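You operate a simulated robot arm through the tools that you are given. There is no shell and no other tool.

You are at the controls of a simulated robot arm. One attempt, no reset.

TASK
Put things in order on the top of the sample bench. At the end: the white valve motor from the top of the sample bench stands where the beige wood block stood; the grey hook case stands where the white valve motor stood; the teal sealer tin stands where the square yellow cover stood; the square yellow cover is on the beige tile sample board; the beige wood block from the top of the sample bench stands where the teal sealer tin stood; whatever was shut is shut again. Leave all else as you found it, and nothing knocked over.

The check looks at the end state, three seconds after you hand in, the way a careful person would. Anything else that was tipped, shoved, dropped, spilled or broken makes it a failure. Lids that push on must go on centred and level and be pressed home; caps that screw on are set level and turned clockwise until they are tight.

THE ROBOT
A 7-joint arm with a two-finger gripper, fixed in place. Base frame: the origin is at the foot of the arm, x ahead of it, y to its left, z up; the work surface is at about z = 800. Units: mm, rad, N and s.
With the tool pointing down near the work surface it reaches from about 340 to 720 mm from the base axis. Its first joint turns from -1.152 to 1.152 rad. Payload 2.45 kg.
The TCP is the grasp point between the finger pads, 26 mm short of the fingertips. In the tool frame z runs along the fingers and y along their closing line. Largest opening 96 mm; the body of the gripper starts 69 mm behind the TCP.
Orientation is told as [roll, pitch, yaw] about the base's x, y, z axes, in that order, counted from this pose: with the fingers straight down and closing along the base's y, the tool's x points along the base's -x, its y along +y and its z along -z.

THE INTERFACE
- The arm moves only by the tool drive_tool. Its argument "moves" is a list of rows, each an object of numbers (a shift or turn left out is 0, a gripper value left out holds the last): "dx", "dy", "dz": the shift along the tool's x, y, z in mm; "ax", "ay", "az": the turn, a rotation vector about the tool's x, y, z in rad. In form: [{"dx": .., "dy": .., "dz": .., "ax": .., "ay": .., "az": ..}, ...]. A call has 1 to 20 rows; each row is the pose to reach, as a shift and turn from the pose commanded when the call began, along the tool's axes at that moment. "grip" is the gripper command, from -1 (shut) to 1 (fully open), values between in proportion, set as the call begins (left out, the last holds). A row lasts 0.2 s, in which the tool goes at most 50 mm and 0.15 rad; a call with a longer step from one row to the next is refused whole, and so is a gripper value outside its range. A pose out of reach is approached as far as the arm can. The call stops where the force on the tool passes 40 N (or 10 N more than at its start, if that is more) or the arm is blocked; 0.2 s more then pass. The fingers move at their own pace and stop on an object; they squeeze with about 43 N. The grip force told is the motor's: it shows also when the fingers shut on nothing. Time passes only in rows, and 0.2 s behind the last, so rows that repeat a pose let the fingers close. It gives the time, the measured TCP pose, the force on the tool (base axes), the opening and the grip force at its end, in the units of the frame above (readings bear some noise), with the torque about the TCP (base axes, N m) and any sound that the robot's microphone picked up.
- Cameras (640 x 400 px; columns grow to the right, rows downward): "scene" is fixed at [162.4, -400.3, 1406.6]; the picture's right is [0.75, -0.66, 0.00], its down [-0.48, -0.55, -0.68] and it looks along [0.45, 0.51, -0.73] (base axes); focal length 296 px, centre (320, 200). "wrist" rides on the gripper at [82, 3, -98] in the tool frame; the picture's right is [-0.04, 1.00, 0.00], its down [-0.73, -0.03, -0.68] and it looks along [-0.68, -0.03, 0.73] (tool axes); focal length 256 px, centre (320, 200). There is no depth. A picture from a camera that has moved, and an enlarged one, comes with that camera's place and axes in the base frame and with its lens.
- snapshot(camera): a new picture of that camera. It takes no simulated time.
- inspect(camera, box): a new picture of the part [left, top, right, bottom] of that camera's present view, enlarged. It takes no simulated time.
- sign_off(): hands the job in; it is judged then, once.

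Nothing tells you positions but the pictures and the camera data. Unless the task says otherwise, let go and move clear before handing in.

The tools are called after "Call:" as name(argument=value, ...) on one line, values as JSON. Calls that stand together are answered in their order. drive_tool: Moves the arm, as the interface text tells. Its arguments: {"type":"object","properties":{"moves":{"type":"array"},"grip":{"type":"number"}},"required":["moves"]} The other tools are called the same way: snapshot (camera) takes a picture; inspect (camera, box) takes an enlarged picture of a part of a camera's view; sign_off () hands the job in.

At the start:

```text
t: 0.0
position: [466.1, 103.9, 1082.3]
ee_rot: [-0.001, 0.0, -0.001]
wrist_force: [-0.2, 0.6, 0.0]
moment: [0.02, -0.02, -0.01]
width: 95.9
gripper_force: 0.1
```

scene: 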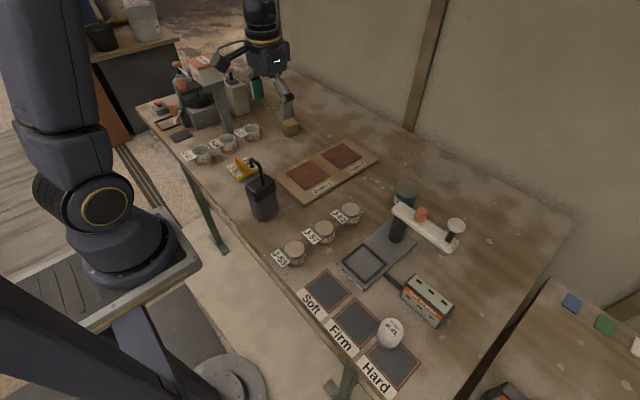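
wrist: 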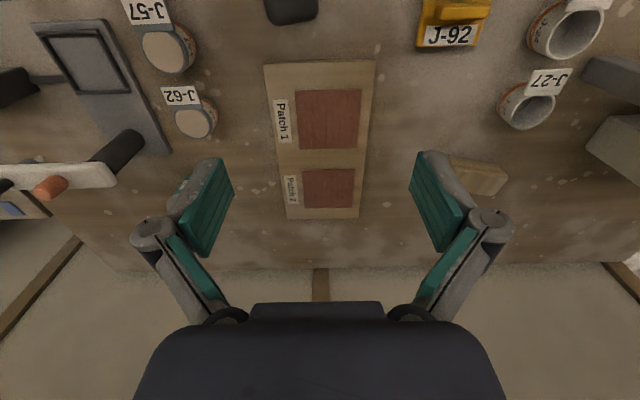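

I see a bench with jars, a tile board with two red patches, a yellow cover, a dark case with a hook, a wood block, a teal tin, and a white round object near the "Firm/Hard" pads. I will look closer at each area before moving.

Call:
inspect(camera="scene", box=[140, 50, 300, 150])

Call:
inspect(camera="scene", box=[220, 120, 380, 220])

Call:
inspect(camera="scene", box=[330, 170, 490, 270])

Call:
inspect(camera="scene", box=[280, 260, 480, 385])

Call:
inspect(camera="scene", box=[480, 275, 640, 400])

Call:
inspect(camera="scene", box=[60, 0, 220, 100])

```text
4.00 times, centred on (220, 100) of scene
camera zoom: at [162.4, -400.3, 1406.6], right [0.75, -0.66, 0.0], down [-0.48, -0.55, -0.68], along [0.45, 0.51, -0.73], focal length 1185 px, centre (720, 600)
```

zoom: 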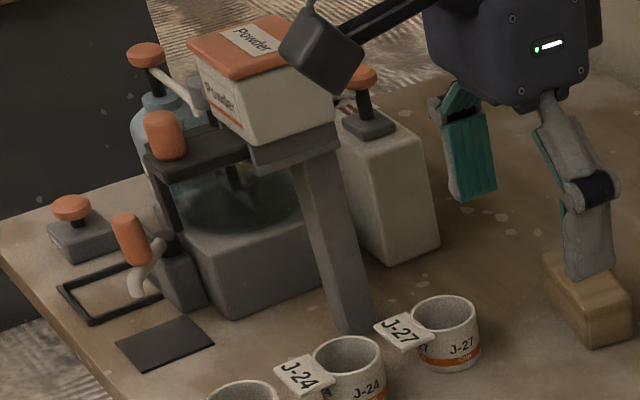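

```text
4.00 times, centred on (300, 170) of scene
camera zoom: at [162.4, -400.3, 1406.6], right [0.75, -0.66, 0.0], down [-0.48, -0.55, -0.68], along [0.45, 0.51, -0.73], focal length 1185 px, centre (400, 320)
```

zoom: 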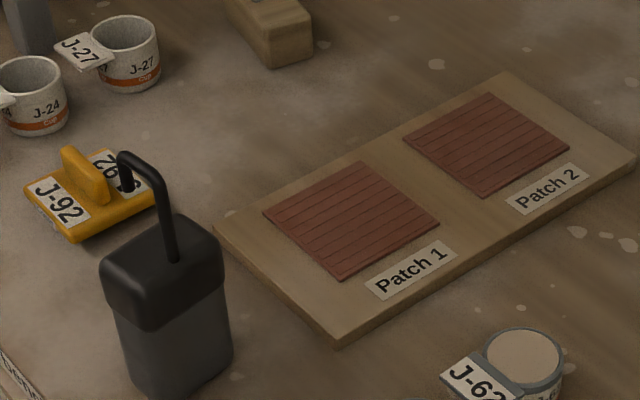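

```text
4.00 times, centred on (410, 220) of scene
camera zoom: at [162.4, -400.3, 1406.6], right [0.75, -0.66, 0.0], down [-0.48, -0.55, -0.68], along [0.45, 0.51, -0.73], focal length 1185 px, centre (-40, 120)
```

zoom: 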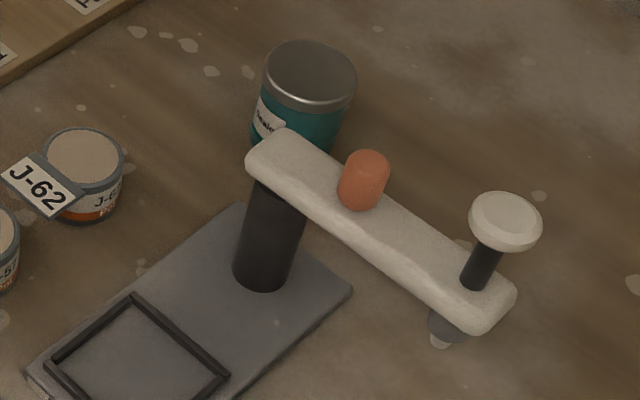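

```text
3.20 times, centred on (380, 322) of scene
camera zoom: at [162.4, -400.3, 1406.6], right [0.75, -0.66, 0.0], down [-0.48, -0.55, -0.68], along [0.45, 0.51, -0.73], focal length 948 px, centre (128, -192)
```

zoom: 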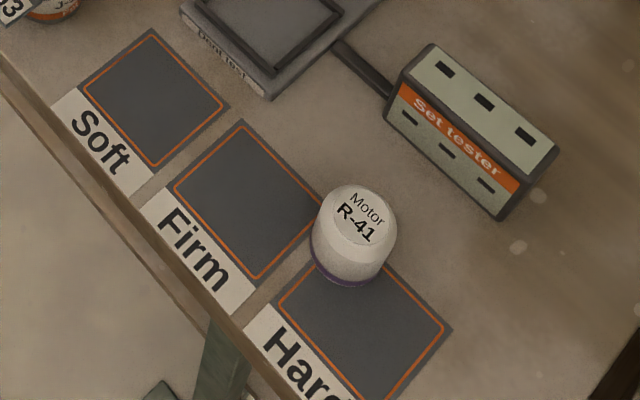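

```text
3.20 times, centred on (560, 338) of scene
camera zoom: at [162.4, -400.3, 1406.6], right [0.75, -0.66, 0.0], down [-0.48, -0.55, -0.68], along [0.45, 0.51, -0.73], focal length 948 px, centre (-448, -240)
```

zoom: 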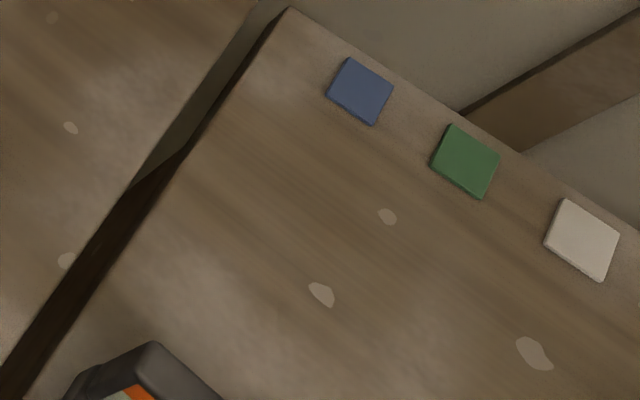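

```text
4.00 times, centred on (140, 50) of scene
camera zoom: at [162.4, -400.3, 1406.6], right [0.75, -0.66, 0.0], down [-0.48, -0.55, -0.68], along [0.45, 0.51, -0.73], focal length 1185 px, centre (1040, 800)
```

zoom: 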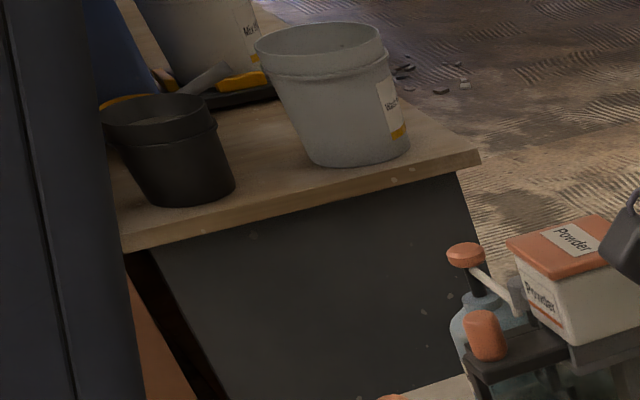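

I see the block partly hidden by the gripper and it looks far out (about x 670, y 365). I'll zoom the wrist view first to measure things more closely.

Call:
inspect(camera="wrist", box=[400, 0, 640, 150])

Call:
inspect(camera="wrist", box=[380, 120, 540, 220])

Call:
inspect(camera="wrist", box=[0, 100, 240, 250])

Call:
inspect(camera="wrist", box=[200, 0, 440, 150])

```text
2.67 times, centred on (520, 75) of wrist
camera zoom: at [385.6, 107.8, 1180.4], right [0.04, 1.0, 0.0], down [0.73, -0.03, 0.68], along [0.68, -0.03, -0.73], focal length 683 px, centre (-213, 533)
```

zoom: 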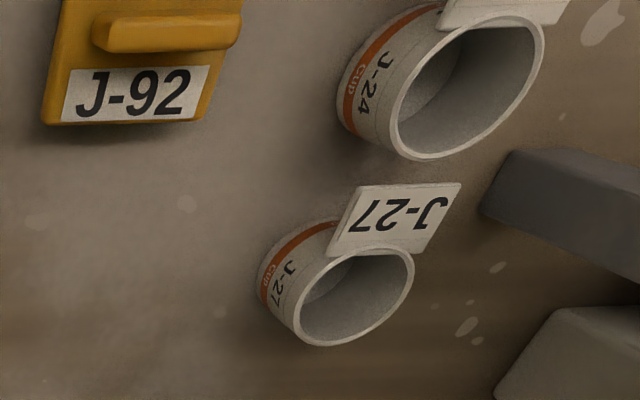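

```text
4.00 times, centred on (460, 170) of wrist
camera zoom: at [385.6, 107.8, 1180.4], right [0.04, 1.0, 0.0], down [0.73, -0.03, 0.68], along [0.68, -0.03, -0.73], focal length 1024 px, centre (-240, 320)
```

zoom: 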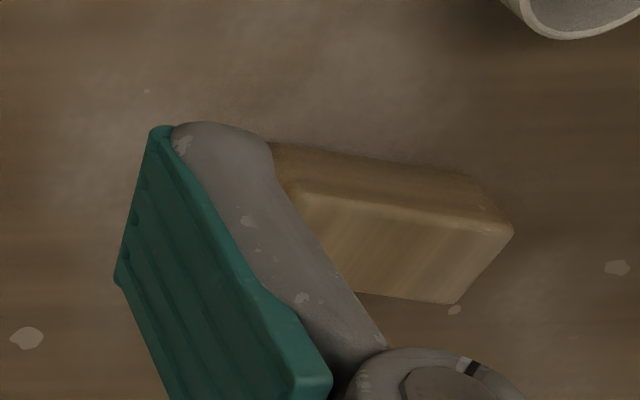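

```text
2.67 times, centred on (120, 175) of wrist
camera zoom: at [385.6, 107.8, 1180.4], right [0.04, 1.0, 0.0], down [0.73, -0.03, 0.68], along [0.68, -0.03, -0.73], focal length 683 px, centre (853, 267)
```

zoom: 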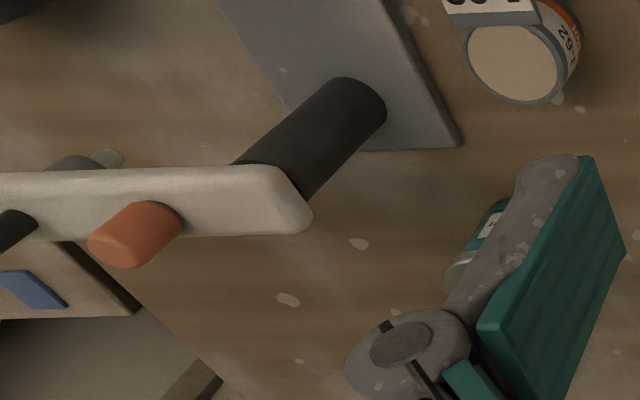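

```text
2.67 times, centred on (320, 75) of wrist
camera zoom: at [385.6, 107.8, 1180.4], right [0.04, 1.0, 0.0], down [0.73, -0.03, 0.68], along [0.68, -0.03, -0.73], focal length 683 px, centre (320, 533)
```

zoom: 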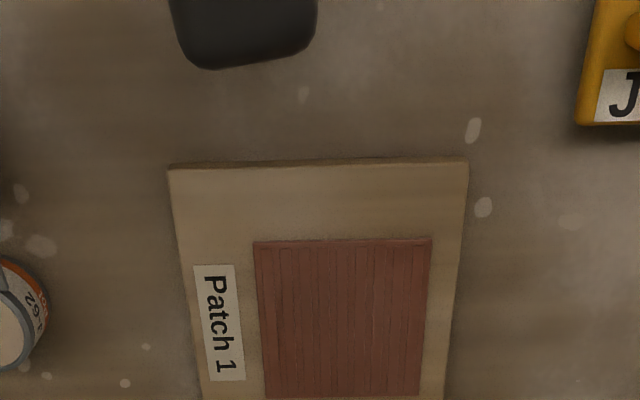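

The board runs roughly x 480–777, y 20–173, with the yellow cover near (437, 263). I'll move above the yellow cover and look down on it and its surroundings.

Call:
drive_tool(moves=[{"dx": 10, "dy": 35, "dz": 15}, {"dx": 20, "dy": 70, "dz": 30}, {"dx": 30, "dy": 105, "dz": 45}, {"dx": 40, "dy": 135, "dz": 60}, {"dx": 46, "dy": 158, "dz": 72}, {"dx": 46, "dy": 158, "dz": 72}], grip=1)

Call:
snapshot(camera="wrist")

Call:
snapshot(camera="scene")

```text
t: 1.4
position: [421.7, 261.7, 1010.6]
ee_rot: [0.001, 0.0, 0.0]
wrist_force: [0.8, 0.1, 0.0]
moment: [0.02, -0.01, -0.03]
width: 95.9
gripper_force: 0.1
```

```text
taken
camera wrist: at [340.2, 265.9, 1107.2], right [0.04, 1.0, 0.0], down [0.73, -0.03, 0.68], along [0.68, -0.03, -0.73], focal length 256 px, centre (320, 200)
```

wrist: 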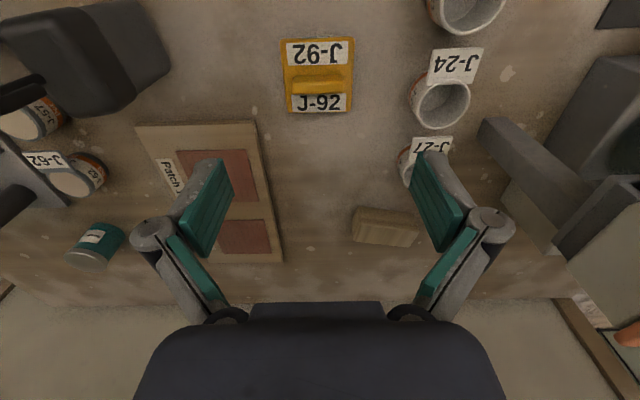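

```text
taken
```

scene: 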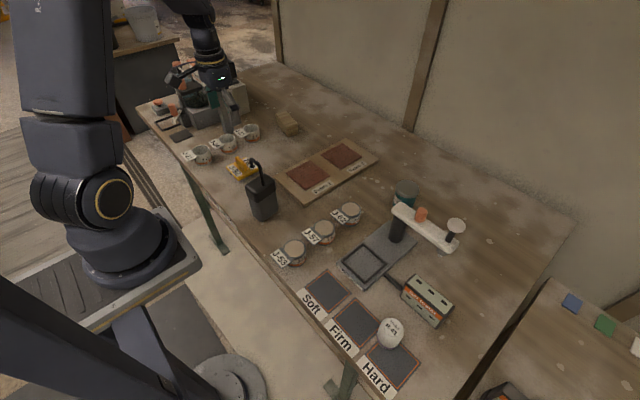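

Call:
inspect(camera="wrist", box=[240, 20, 400, 120])

Call:
inspect(camera="wrist", box=[320, 170, 480, 270])

Call:
inspect(camera="wrist", box=[0, 190, 160, 290])

Call:
inspect(camera="scene", box=[220, 90, 348, 170])

Call:
inspect(camera="wrist", box=[0, 0, 192, 120])

```text
4.00 times, centred on (320, 70) of wrist
camera zoom: at [340.2, 265.9, 1107.2], right [0.04, 1.0, 0.0], down [0.73, -0.03, 0.68], along [0.68, -0.03, -0.73], focal length 1024 px, centre (320, 720)
```

zoom: 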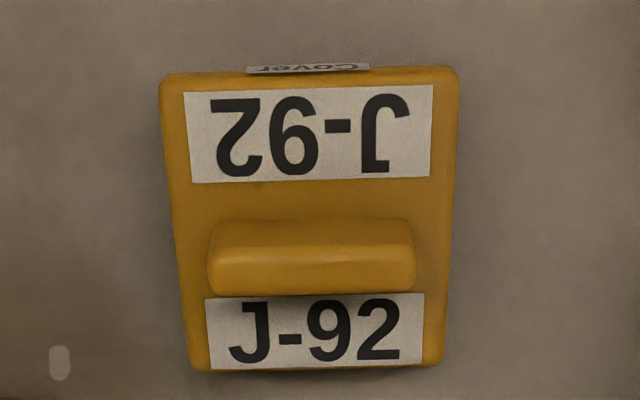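

```text
4.00 times, centred on (400, 220) of wrist
camera zoom: at [340.2, 265.9, 1107.2], right [0.04, 1.0, 0.0], down [0.73, -0.03, 0.68], along [0.68, -0.03, -0.73], focal length 1024 px, centre (0, 120)
```

zoom: 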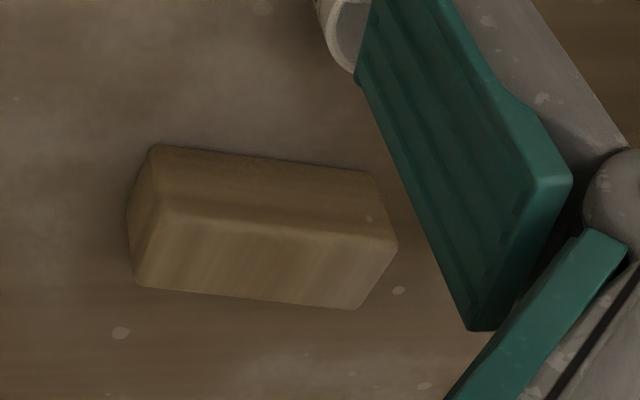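

```text
4.00 times, centred on (80, 240) of wrist
camera zoom: at [340.2, 265.9, 1107.2], right [0.04, 1.0, 0.0], down [0.73, -0.03, 0.68], along [0.68, -0.03, -0.73], focal length 1024 px, centre (1280, 40)
```

zoom: 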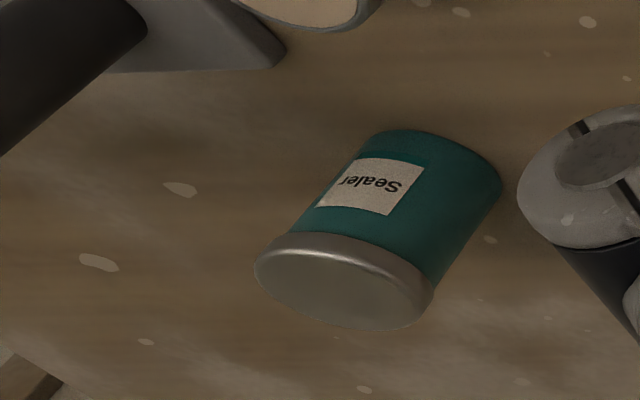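

```text
5.00 times, centred on (284, 130) of scene
camera zoom: at [162.4, -400.3, 1406.6], right [0.75, -0.66, 0.0], down [-0.48, -0.55, -0.68], along [0.45, 0.51, -0.73], focal length 1481 px, centre (500, 550)
```

zoom: 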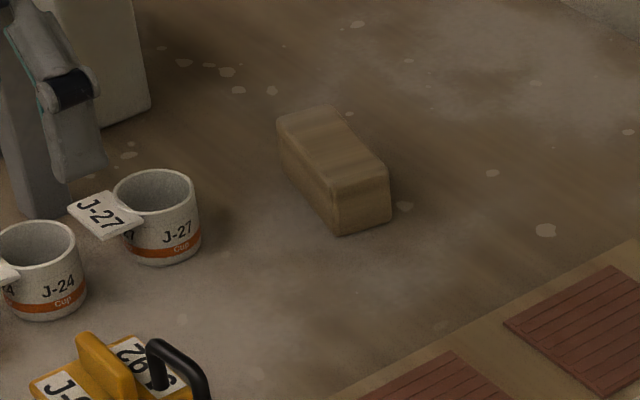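

```text
3.33 times, centred on (96, 60) of wrist
camera zoom: at [340.2, 265.9, 1107.2], right [0.04, 1.0, 0.0], down [0.73, -0.03, 0.68], along [0.68, -0.03, -0.73], focal length 853 px, centre (1067, 667)
```

zoom: 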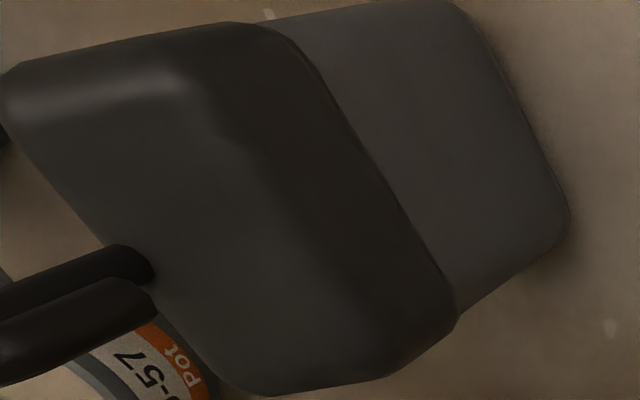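

The cover is square with its handle running along y, centred near (433, 260); the block is about (676, 362), roughly 96×48×38, and the tin about (693, −142), around 62 across and 64 tall. I'll turn the gripper 90° to take the cover's handle across its thin side.

Call:
drive_tool(moves=[{"dx": -2, "dz": 6, "az": -0.145}, {"dx": -4, "dz": 12, "az": -0.29}, {"dx": -6, "dz": 18, "az": -0.435}, {"dx": -8, "dz": 24, "az": -0.58}, {"dx": -10, "dz": 30, "az": -0.725}, {"dx": -12, "dy": -1.6, "dz": 36, "az": -0.87}, {"dx": -12.6, "dy": -1.6, "dz": 42, "az": -1.015}, {"dx": -12.6, "dy": -1.6, "dz": 48, "az": -1.16}, {"dx": -12.6, "dy": -1.6, "dz": 54, "az": -1.305}, {"dx": -12.6, "dy": -1.6, "dz": 60, "az": -1.45}, {"dx": -12.6, "dy": -1.6, "dz": 66, "az": -1.571}, {"dx": -12.6, "dy": -1.6, "dz": 70, "az": -1.571}])

Call:
snapshot(camera="wrist")

Call:
snapshot(camera="scene")

```text
t: 4.0
position: [433.3, 260.6, 942.5]
ee_rot: [0.001, 0.0, 1.573]
wrist_force: [-0.6, -0.5, -0.5]
moment: [-0.04, -0.01, 0.0]
width: 95.9
gripper_force: 0.0
```

```text
taken
camera wrist: at [430.6, 179.1, 1038.6], right [-1.0, 0.04, 0.0], down [0.03, 0.73, 0.68], along [0.03, 0.68, -0.73], focal length 256 px, centre (320, 200)
```

wrist: 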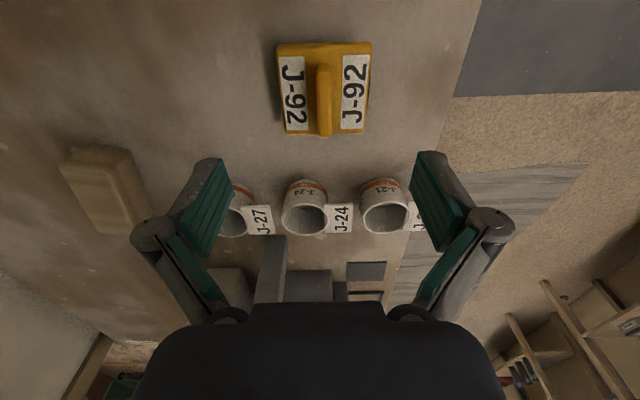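

```text
taken
```

scene: 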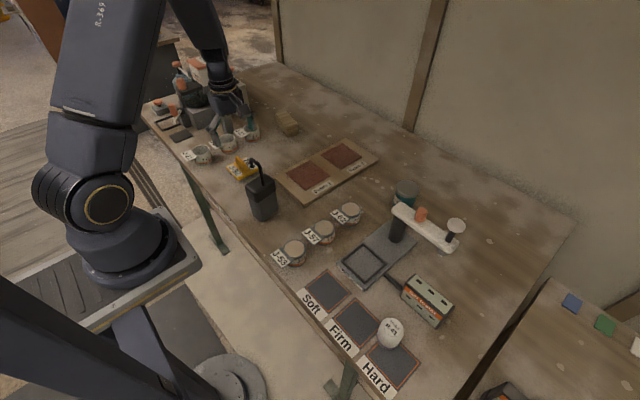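

Call:
inspect(camera="wrist", box=[240, 30, 400, 130])

Call:
inspect(camera="scene", box=[212, 140, 308, 200])

```text
4.00 times, centred on (320, 80) of wrist
camera zoom: at [430.6, 179.1, 1038.6], right [-1.0, 0.04, 0.0], down [0.03, 0.73, 0.68], along [0.03, 0.68, -0.73], focal length 1024 px, centre (320, 680)
```

zoom: 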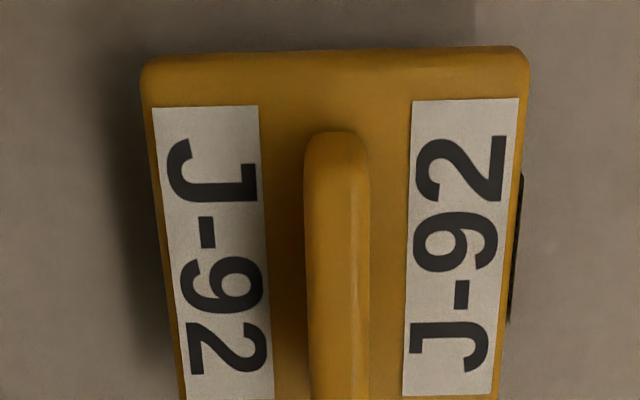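

```text
6.67 times, centred on (260, 170) of scene
camera zoom: at [162.4, -400.3, 1406.6], right [0.75, -0.66, 0.0], down [-0.48, -0.55, -0.68], along [0.45, 0.51, -0.73], focal length 1975 px, centre (720, 400)
```

zoom: 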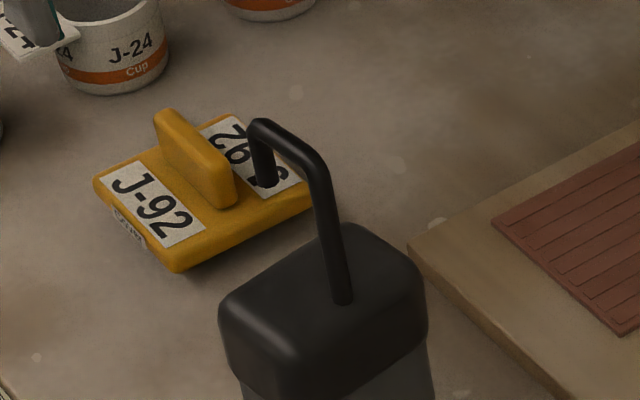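

The handle sits right under the gripper at about x 432. I'll lower part way and check the camera housing clears the case's hook.

Call:
drive_tool(moves=[{"dx": -5, "dz": 20}, {"dx": -5, "dz": 40}, {"dx": -5, "dz": 40}])

Call:
inspect(camera="scene", box=[170, 100, 330, 200])

Call:
inspect(camera="wrist", box=[220, 30, 420, 155])

```text
t: 4.8
position: [432.9, 266.9, 899.1]
ee_rot: [0.0, 0.0, 1.572]
wrist_force: [0.6, -0.2, 0.1]
moment: [-0.01, 0.01, 0.03]
width: 96.3
gripper_force: 0.1
```

```text
4.00 times, centred on (250, 150) of scene
camera zoom: at [162.4, -400.3, 1406.6], right [0.75, -0.66, 0.0], down [-0.48, -0.55, -0.68], along [0.45, 0.51, -0.73], focal length 1185 px, centre (600, 400)
```

zoom: 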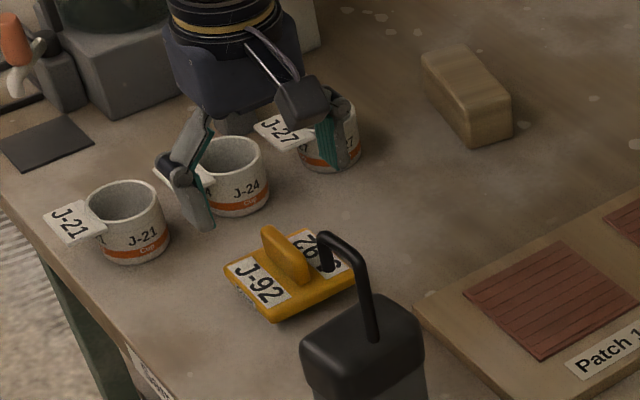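

```text
3.20 times, centred on (320, 92) of wrist
camera zoom: at [430.3, 185.2, 997.8], right [-1.0, 0.04, 0.0], down [0.03, 0.73, 0.68], along [0.03, 0.68, -0.73], focal length 819 px, centre (320, 544)
```

zoom: 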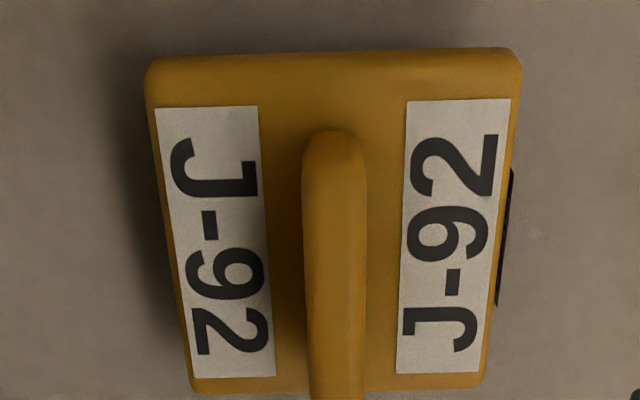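

The camera housing has plenty of room. I'll go down over the handle and close.

Call:
drive_tool(moves=[{"dy": 2, "dz": 25}, {"dy": 2, "dz": 45}, {"dy": 2, "dz": 54}, {"dy": 2, "dz": 54}])

Call:
snapshot(camera="wrist")

Call:
inspect(camera="scene", box=[170, 100, 330, 200])

```text
t: 5.8
position: [433.0, 266.4, 844.9]
ee_rot: [0.001, 0.001, 1.571]
wrist_force: [-0.4, -0.3, 0.0]
moment: [0.01, -0.02, 0.0]
width: 96.0
gripper_force: 0.0
```

```text
taken
camera wrist: at [429.4, 184.4, 943.6], right [-1.0, 0.04, 0.0], down [0.03, 0.73, 0.68], along [0.03, 0.68, -0.73], focal length 256 px, centre (320, 200)
```

wrist: 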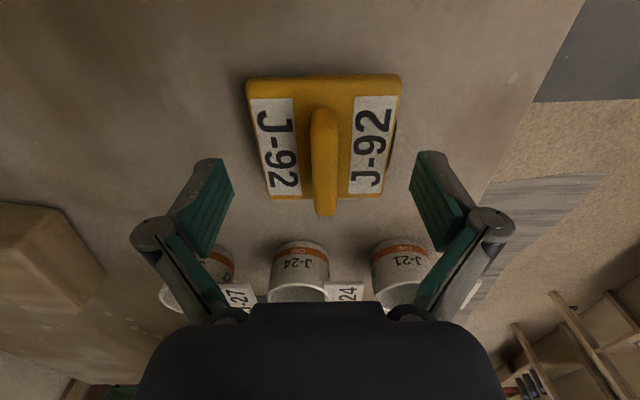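

```text
4.00 times, centred on (250, 150) of scene
camera zoom: at [162.4, -400.3, 1406.6], right [0.75, -0.66, 0.0], down [-0.48, -0.55, -0.68], along [0.45, 0.51, -0.73], focal length 1185 px, centre (600, 400)
```

zoom: 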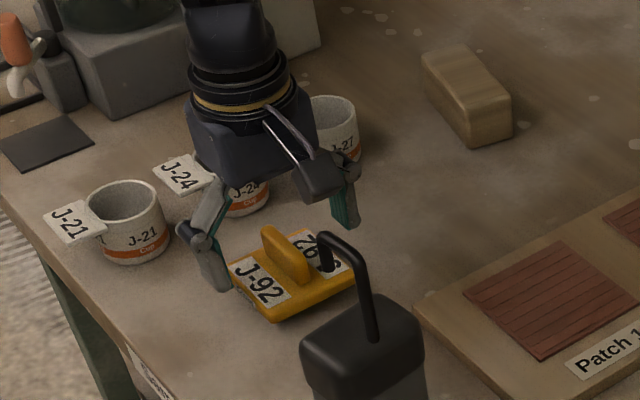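

The fingers straddle the handle evenly. Closing now.

Call:
drive_tool(moves=[{"dz": 0}, {"dz": 0}, {"dz": 0}, {"dz": 0}, {"dz": 0}, {"dz": 0}, {"dz": 0}], grip=-1)

Call:
inspect(camera="wrist", box=[200, 50, 440, 230])

```text
t: 6.8
position: [435.2, 267.9, 850.2]
ee_rot: [-0.011, -0.009, 1.573]
wrist_force: [4.7, 0.7, 19.3]
moment: [-0.13, 0.27, -0.09]
width: 17.5
gripper_force: 12.4
stopped in row 4: the force on the tool passed its limit at 44 N (the readings are from after the stop); the commanded pose is now the measured one
```

```text
2.22 times, centred on (320, 140) of wrist
camera zoom: at [431.5, 186.4, 947.1], right [-1.0, 0.04, -0.01], down [0.02, 0.73, 0.68], along [0.03, 0.68, -0.73], focal length 569 px, centre (320, 333)
```

zoom: 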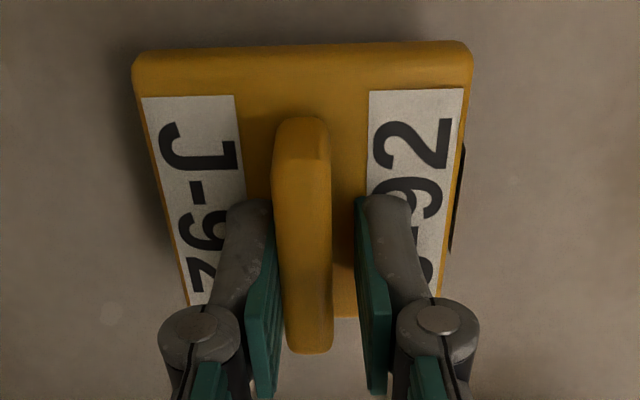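

The fingertips reach lower as they close and are pressing on the cover plate, so I'll rise a few millimetres and finish closing.

Call:
drive_tool(moves=[{"dz": -4}, {"dz": -7, "dy": 2}, {"dz": -7, "dy": 2}, {"dz": -7, "dy": 2}, {"dz": -7, "dy": 2}], grip=-1)

Call:
inspect(camera="wrist", box=[200, 50, 440, 230])

Call:
inspect(camera="scene", box=[170, 100, 330, 200])

```text
t: 8.0
position: [431.1, 267.0, 855.5]
ee_rot: [-0.003, -0.004, 1.571]
wrist_force: [-0.1, 1.1, -0.8]
moment: [0.0, -0.03, 0.02]
width: 11.0
gripper_force: 37.9
```

```text
2.22 times, centred on (320, 140) of wrist
camera zoom: at [429.0, 185.5, 952.9], right [-1.0, 0.04, 0.0], down [0.03, 0.73, 0.68], along [0.03, 0.68, -0.73], focal length 569 px, centre (320, 333)
```

zoom: 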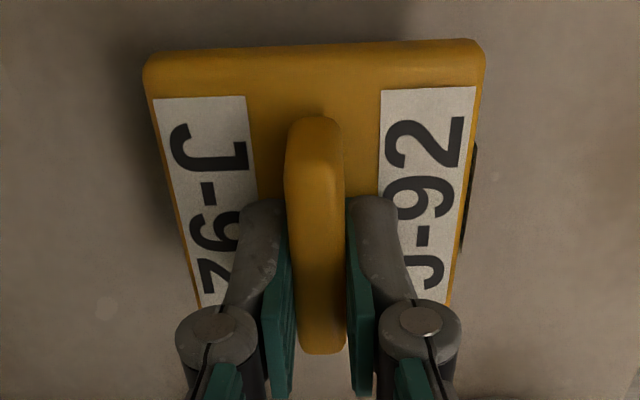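

```text
4.00 times, centred on (250, 150) of scene
camera zoom: at [162.4, -400.3, 1406.6], right [0.75, -0.66, 0.0], down [-0.48, -0.55, -0.68], along [0.45, 0.51, -0.73], focal length 1185 px, centre (600, 400)
```

zoom: 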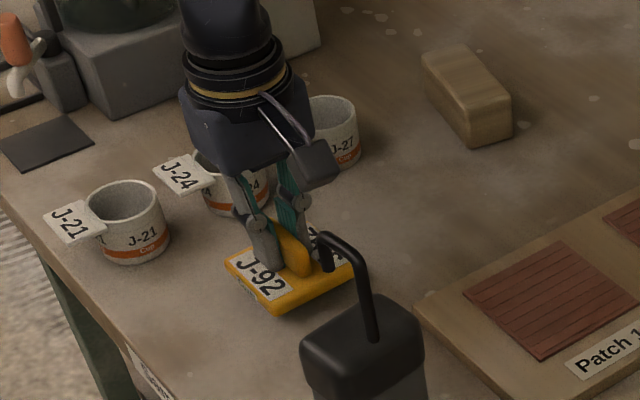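

The handle is held (11 mm, 38 N). Lifting gently and checking.

Call:
drive_tool(moves=[{"dz": -10}, {"dz": -25}, {"dz": -50}, {"dz": -75}, {"dz": -75}])

Call:
snapshot(camera="wrist")

Call:
inspect(camera="scene", box=[170, 70, 330, 200])

```text
t: 9.2
position: [431.5, 266.7, 929.7]
ee_rot: [-0.001, -0.001, 1.57]
wrist_force: [1.1, 0.1, -0.8]
moment: [-0.01, 0.04, -0.02]
width: 10.9
gripper_force: 38.0
```

```text
taken
camera wrist: at [428.0, 185.3, 1028.1], right [-1.0, 0.04, 0.0], down [0.03, 0.73, 0.68], along [0.03, 0.68, -0.73], focal length 256 px, centre (320, 200)
```

wrist: 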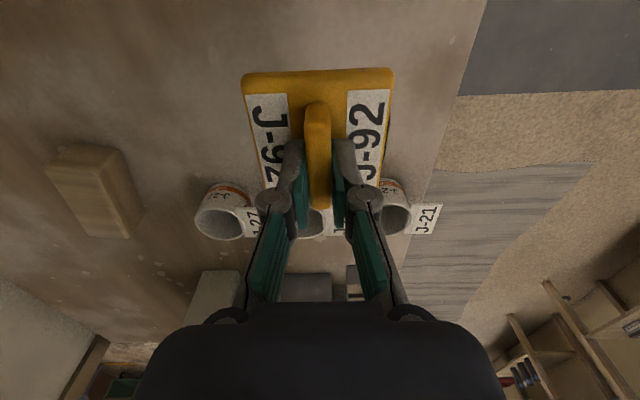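

```text
3.08 times, centred on (250, 135) of scene
camera zoom: at [162.4, -400.3, 1406.6], right [0.75, -0.66, 0.0], down [-0.48, -0.55, -0.68], along [0.45, 0.51, -0.73], focal length 912 px, centre (535, 400)
```

zoom: 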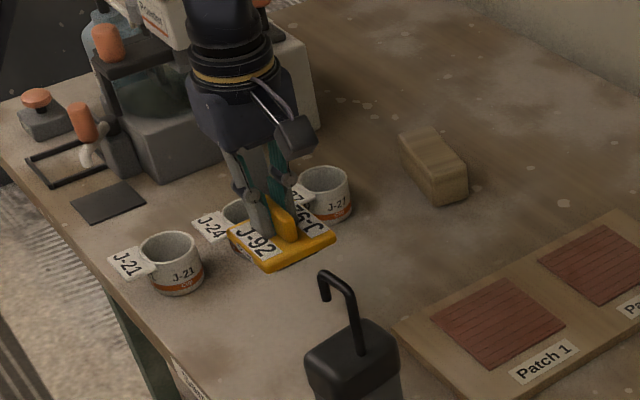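

The cover is up and nothing lay beneath it. I'll carry it over the centre of Patch 1 on the board.

Call:
drive_tool(moves=[{"dx": 25, "dy": -22}, {"dx": 55, "dy": -48}, {"dx": 85, "dy": -75}, {"dx": 115, "dy": -101}, {"dx": 140, "dy": -123}, {"dx": 148.7, "dy": -130.5}, {"dx": 148.7, "dy": -130.5}])

Call:
snapshot(camera="wrist")

Call:
inspect(camera="scene", box=[230, 70, 390, 200])

```text
t: 10.8
position: [561.6, 118.3, 931.4]
ee_rot: [-0.004, -0.004, 1.572]
wrist_force: [-0.8, -0.1, -0.6]
moment: [0.01, -0.04, 0.03]
width: 11.1
gripper_force: 38.1
```

```text
taken
camera wrist: at [558.0, 36.8, 1028.2], right [-1.0, 0.04, 0.0], down [0.03, 0.73, 0.68], along [0.03, 0.68, -0.73], focal length 256 px, centre (320, 200)
```

wrist: 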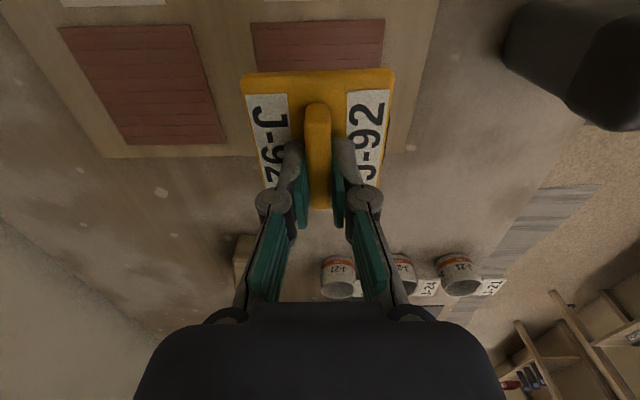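

```text
3.08 times, centred on (310, 135) of scene
camera zoom: at [162.4, -400.3, 1406.6], right [0.75, -0.66, 0.0], down [-0.48, -0.55, -0.68], along [0.45, 0.51, -0.73], focal length 912 px, centre (351, 400)
```

zoom: 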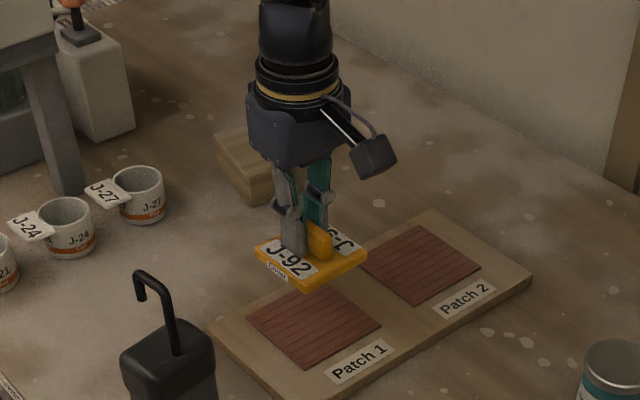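

The cover hangs over Patch 1. Lowering toward it.

Call:
drive_tool(moves=[{"dz": 20}, {"dz": 38}, {"dz": 48}, {"dz": 50}, {"dz": 50}])

Call:
inspect(camera="scene", box=[270, 110, 390, 210])

```text
t: 12.0
position: [561.9, 118.1, 881.9]
ee_rot: [-0.003, -0.003, 1.571]
wrist_force: [0.2, 0.0, -0.5]
moment: [-0.02, -0.02, 0.01]
width: 10.8
gripper_force: 37.8
```

```text
4.00 times, centred on (330, 160) of scene
camera zoom: at [162.4, -400.3, 1406.6], right [0.75, -0.66, 0.0], down [-0.48, -0.55, -0.68], along [0.45, 0.51, -0.73], focal length 1185 px, centre (280, 360)
```

zoom: 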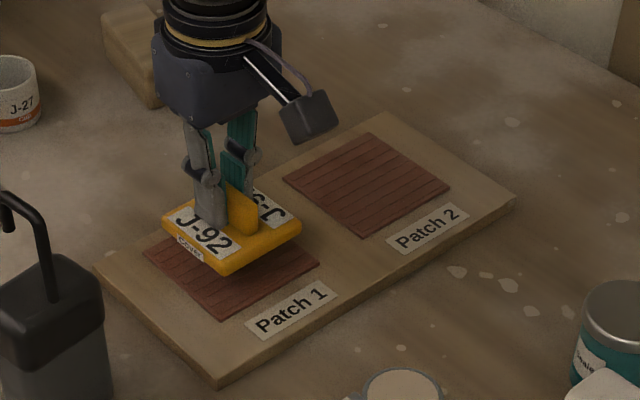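

Call:
drive_tool(moves=[{"dz": 3}, {"dz": 6}, {"dz": 8}, {"dz": 8}])

Call:
inspect(camera="scene", box=[270, 110, 390, 210])

```text
t: 13.0
position: [563.0, 118.2, 874.3]
ee_rot: [-0.003, -0.004, 1.572]
wrist_force: [0.0, -0.2, -0.7]
moment: [-0.02, 0.01, 0.02]
width: 11.1
gripper_force: 38.2
```

```text
4.00 times, centred on (330, 160) of scene
camera zoom: at [162.4, -400.3, 1406.6], right [0.75, -0.66, 0.0], down [-0.48, -0.55, -0.68], along [0.45, 0.51, -0.73], focal length 1185 px, centre (280, 360)
```

zoom: 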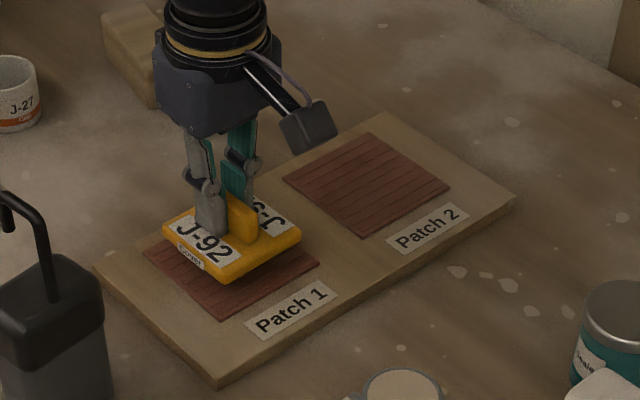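

Call:
drive_tool(moves=[{"dz": 1}, {"dz": 2}, {"dz": 3}, {"dz": 3}])

```text
t: 14.0
position: [562.5, 118.7, 869.8]
ee_rot: [-0.002, -0.003, 1.569]
wrist_force: [0.3, -0.3, -0.3]
moment: [0.02, -0.03, 0.01]
width: 11.1
gripper_force: 38.8
```

Call:
drive_tool(moves=[{"dz": 1}, {"dz": 2}, {"dz": 3}, {"dz": 3}])

Call:
inspect(camera="scene", box=[270, 110, 390, 210])

```text
t: 15.0
position: [561.8, 117.8, 867.4]
ee_rot: [-0.005, -0.003, 1.57]
wrist_force: [0.1, 0.3, 1.0]
moment: [0.02, 0.0, -0.04]
width: 11.1
gripper_force: 38.3
```

```text
4.00 times, centred on (330, 160) of scene
camera zoom: at [162.4, -400.3, 1406.6], right [0.75, -0.66, 0.0], down [-0.48, -0.55, -0.68], along [0.45, 0.51, -0.73], focal length 1185 px, centre (280, 360)
```

zoom: 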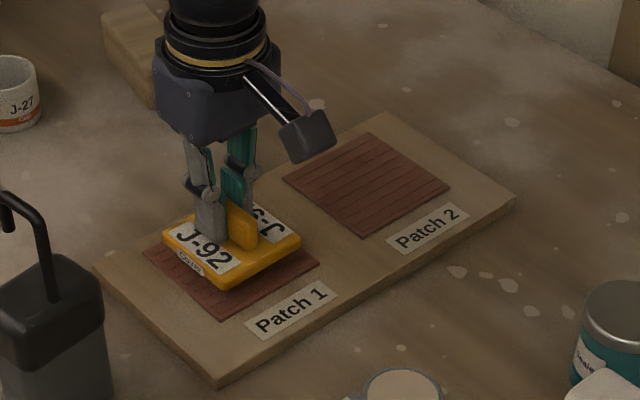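

Call:
drive_tool(moves=[{"dz": 1}, {"dz": 1.5}, {"dz": 1.5}])

```text
t: 15.8
position: [561.5, 118.5, 867.4]
ee_rot: [-0.008, -0.003, 1.572]
wrist_force: [-7.5, -1.2, 30.4]
moment: [0.02, 0.27, 0.01]
width: 10.9
gripper_force: 38.1
```

It's down on the board (30 N reaction). I'll ease off, then open the fingers just enough.

Call:
drive_tool(moves=[{"dz": -1}, {"dz": -1.2}])

Call:
drive_tool(moves=[{"dz": 0}, {"dz": 0}, {"dz": 0}, {"dz": 0}], grip=-0.2)

Call:
inspect(camera="wrist", box=[200, 20, 440, 230])

```text
t: 16.4
position: [562.7, 118.8, 867.1]
ee_rot: [-0.006, -0.005, 1.571]
wrist_force: [-2.6, -0.8, 26.2]
moment: [0.09, 0.13, -0.03]
width: 11.1
gripper_force: 38.0
```

```text
t: 17.4
position: [563.0, 117.5, 867.0]
ee_rot: [-0.003, -0.002, 1.571]
wrist_force: [0.1, -0.8, 3.8]
moment: [0.01, -0.01, 0.02]
width: 38.9
gripper_force: 0.1
```

```text
1.90 times, centred on (320, 125) of wrist
camera zoom: at [558.6, 36.7, 963.5], right [-1.0, 0.04, 0.0], down [0.03, 0.73, 0.68], along [0.03, 0.68, -0.73], focal length 488 px, centre (320, 343)
```

zoom: 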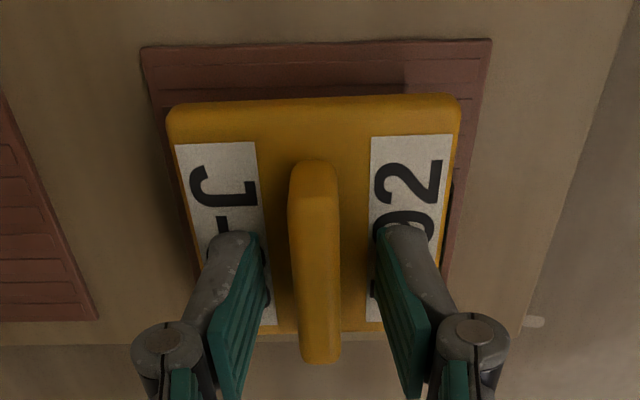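

The cover rests flat on Patch 1. Rising clear, then turning toward the tin.

Call:
drive_tool(moves=[{"dz": -8}, {"dz": -25}, {"dz": -60}, {"dz": -100}, {"dz": -135}, {"dz": -135}])

Call:
inspect(camera="scene", box=[220, 90, 380, 215])

Call:
snapshot(camera="wrist")

```text
t: 18.8
position: [562.3, 118.2, 1001.8]
ee_rot: [-0.002, -0.004, 1.571]
wrist_force: [-0.6, -0.9, 0.5]
moment: [0.01, -0.01, 0.0]
width: 38.2
gripper_force: 0.1
```

```text
3.20 times, centred on (300, 152) of scene
camera zoom: at [162.4, -400.3, 1406.6], right [0.75, -0.66, 0.0], down [-0.48, -0.55, -0.68], along [0.45, 0.51, -0.73], focal length 948 px, centre (384, 352)
```

zoom: 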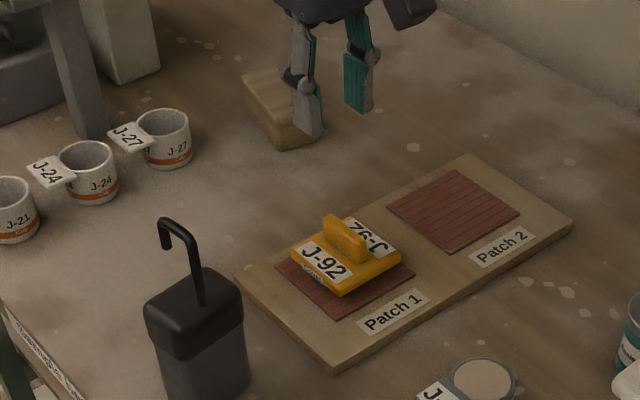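

```text
taken
camera wrist: at [558.2, 36.4, 1099.0], right [-1.0, 0.04, 0.0], down [0.03, 0.73, 0.68], along [0.03, 0.68, -0.73], focal length 256 px, centre (320, 200)
```

wrist: 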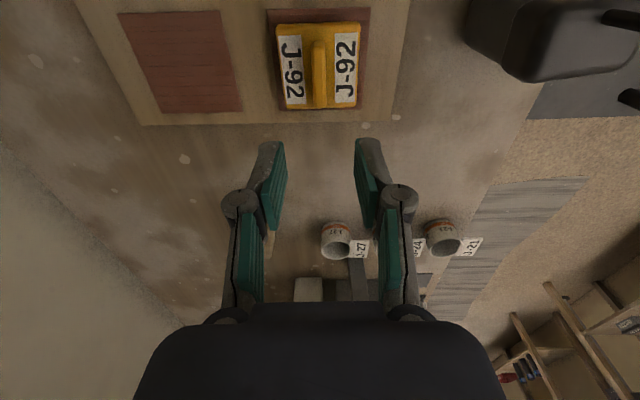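

The cover sits flat on the board. Moving toward the tin while turning the gripper.

Call:
drive_tool(moves=[{"dx": 16, "dy": -2, "az": 0.14}, {"dx": 32, "dy": -4, "az": 0.28}, {"dx": 48, "dy": -6, "az": 0.42}, {"dx": 64, "dy": -8, "az": 0.56}, {"dx": 80, "dy": -10, "az": 0.7}, {"dx": 96, "dy": -12, "az": 0.84}, {"dx": 112, "dy": -14, "az": 0.98}, {"dx": 128, "dy": -16, "az": 1.12}, {"dx": 144, "dy": -18, "az": 1.26}, {"dx": 160, "dy": -20, "az": 1.4}, {"dx": 176, "dy": -22, "az": 1.54}, {"dx": 192, "dy": -24, "az": 1.68}, {"dx": 208, "dy": -26, "az": 1.82}, {"dx": 220, "dy": -28, "az": 1.96}, {"dx": 228, "dy": -28, "az": 2.09}, {"dx": 228, "dy": -28, "az": 2.09}], grip=1)

Call:
snapshot(camera="wrist")

Call:
snapshot(camera="scene")

```text
t: 22.2
position: [590.8, -111.7, 1001.4]
ee_rot: [0.003, -0.001, -0.521]
wrist_force: [-0.7, 0.1, 0.3]
moment: [0.02, 0.04, -0.02]
width: 95.9
gripper_force: 0.1
```

```text
taken
camera wrist: at [520.6, -67.8, 1098.6], right [0.53, 0.85, 0.0], down [0.62, -0.39, 0.68], along [0.58, -0.36, -0.73], focal length 256 px, centre (320, 200)
```

wrist: 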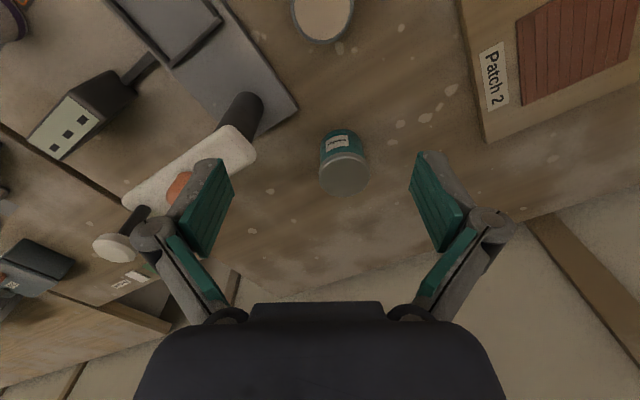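

```text
taken
```

scene: 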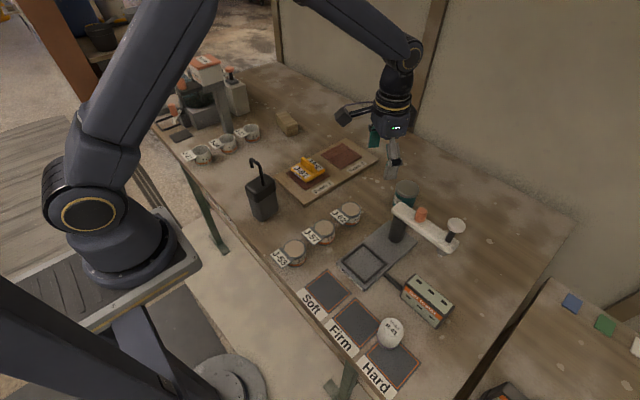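

Call:
inspect(camera="wrist", box=[240, 100, 440, 225])

Call:
inspect(camera="wrist", box=[80, 80, 320, 280])

```text
3.20 times, centred on (340, 162) of wrist
camera zoom: at [520.6, -67.8, 1098.6], right [0.53, 0.85, 0.0], down [0.62, -0.39, 0.68], along [0.58, -0.36, -0.73], focal length 819 px, centre (256, 320)
```

zoom: 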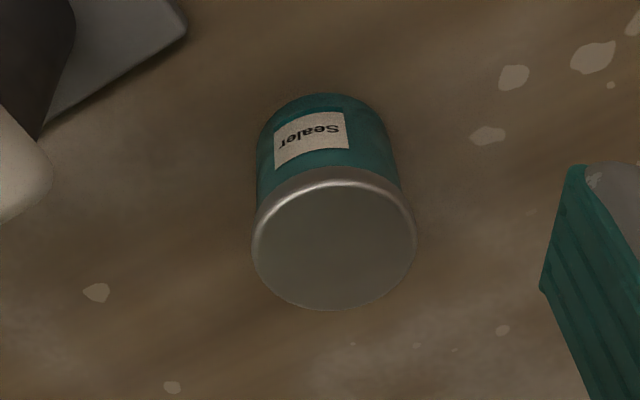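

```text
2.00 times, centred on (200, 180) of wrist
camera zoom: at [520.6, -67.8, 1098.6], right [0.53, 0.85, 0.0], down [0.62, -0.39, 0.68], along [0.58, -0.36, -0.73], focal length 512 px, centre (560, 240)
```

zoom: 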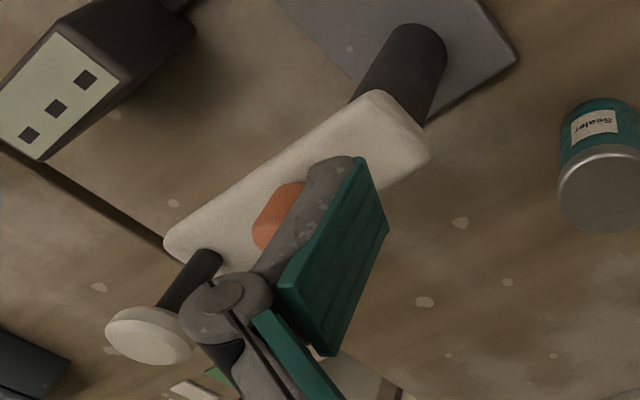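

The tin is at about (691, −140) with its lid near z 864; the tester bar is clear to the left. I'll move above it and look again.

Call:
drive_tool(moves=[{"dx": -25, "dy": 6, "dz": 10}, {"dx": -50, "dy": 12, "dz": 25}, {"dx": -75, "dy": 19, "dz": 45}, {"dx": -101, "dy": 25, "dz": 65}, {"dx": -101, "dy": 25, "dz": 70}, {"dx": -101, "dy": 25, "dz": 70}])

Call:
snapshot(camera="wrist")

Call:
inspect(camera="scene", box=[320, 100, 480, 260])

```text
t: 23.6
position: [690.0, -138.2, 931.1]
ee_rot: [0.005, -0.002, -0.519]
wrist_force: [-0.1, 0.6, 0.1]
moment: [0.01, 0.0, -0.02]
width: 96.1
gripper_force: 0.1
```

```text
taken
camera wrist: at [620.8, -95.3, 1028.9], right [0.53, 0.85, 0.0], down [0.62, -0.39, 0.68], along [0.58, -0.36, -0.73], focal length 256 px, centre (320, 200)
```

wrist: 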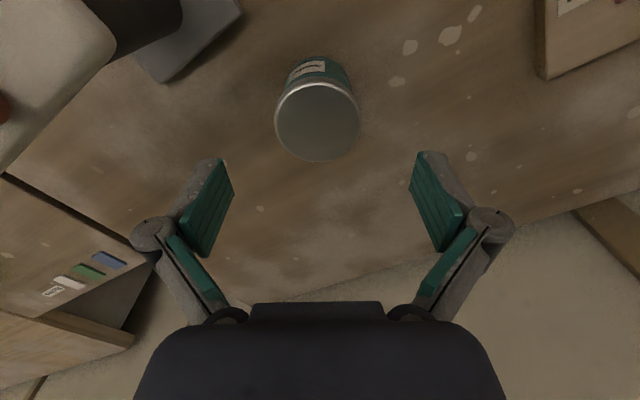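

```text
2.50 times, centred on (400, 180) of scene
camera zoom: at [162.4, -400.3, 1406.6], right [0.75, -0.66, 0.0], down [-0.48, -0.55, -0.68], along [0.45, 0.51, -0.73], focal length 741 px, centre (120, 250)
```

zoom: 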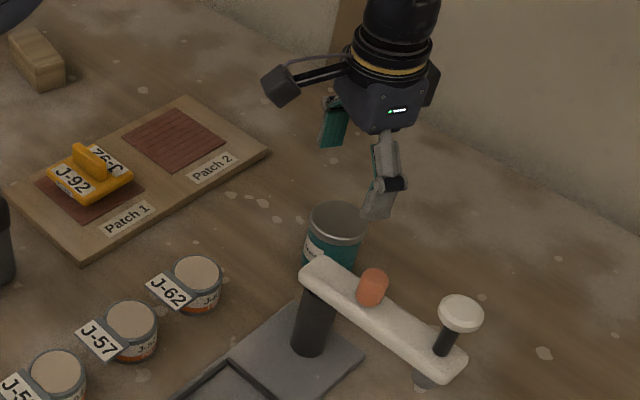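

The tin is centred under the gripper. Lowering around it.

Call:
drive_tool(moves=[{"dx": 1, "dy": -1, "dz": 30}, {"dx": 2, "dy": -2, "dz": 60}, {"dx": 2, "dy": -2, "dz": 85}, {"dx": 2, "dy": -2, "dz": 97}, {"dx": 2, "dy": -2, "dz": 97}])

Call:
snapshot(camera="wrist")

Call:
inspect(camera="scene", box=[320, 100, 480, 260])

```text
t: 24.8
position: [686.4, -138.2, 835.6]
ee_rot: [0.004, 0.0, -0.518]
wrist_force: [0.4, -0.2, 0.0]
moment: [0.01, -0.03, 0.0]
width: 95.8
gripper_force: 0.0
```

```text
taken
camera wrist: at [617.6, -95.9, 932.2], right [0.53, 0.85, 0.0], down [0.62, -0.39, 0.68], along [0.58, -0.36, -0.73], focal length 256 px, centre (320, 200)
```

wrist: 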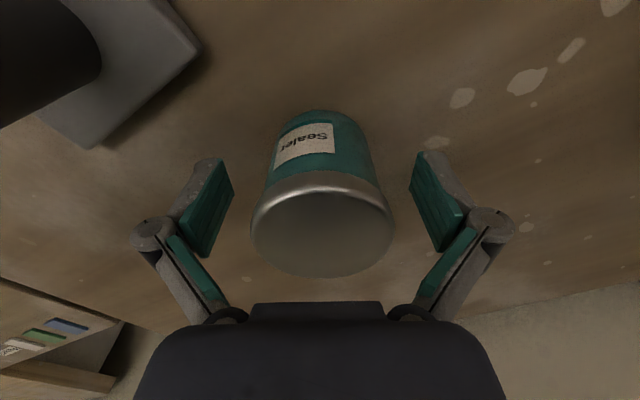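

```text
2.50 times, centred on (400, 180) of scene
camera zoom: at [162.4, -400.3, 1406.6], right [0.75, -0.66, 0.0], down [-0.48, -0.55, -0.68], along [0.45, 0.51, -0.73], focal length 741 px, centre (120, 250)
```

zoom: 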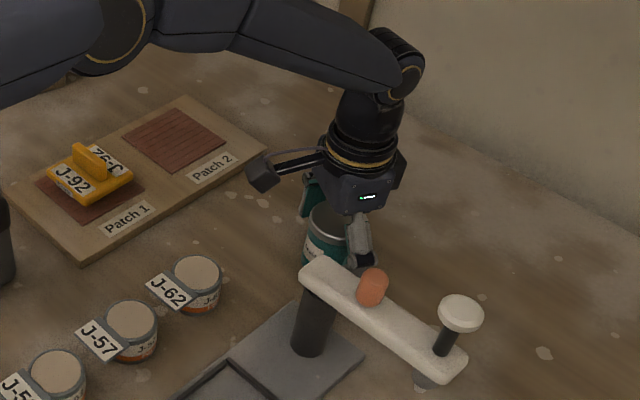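

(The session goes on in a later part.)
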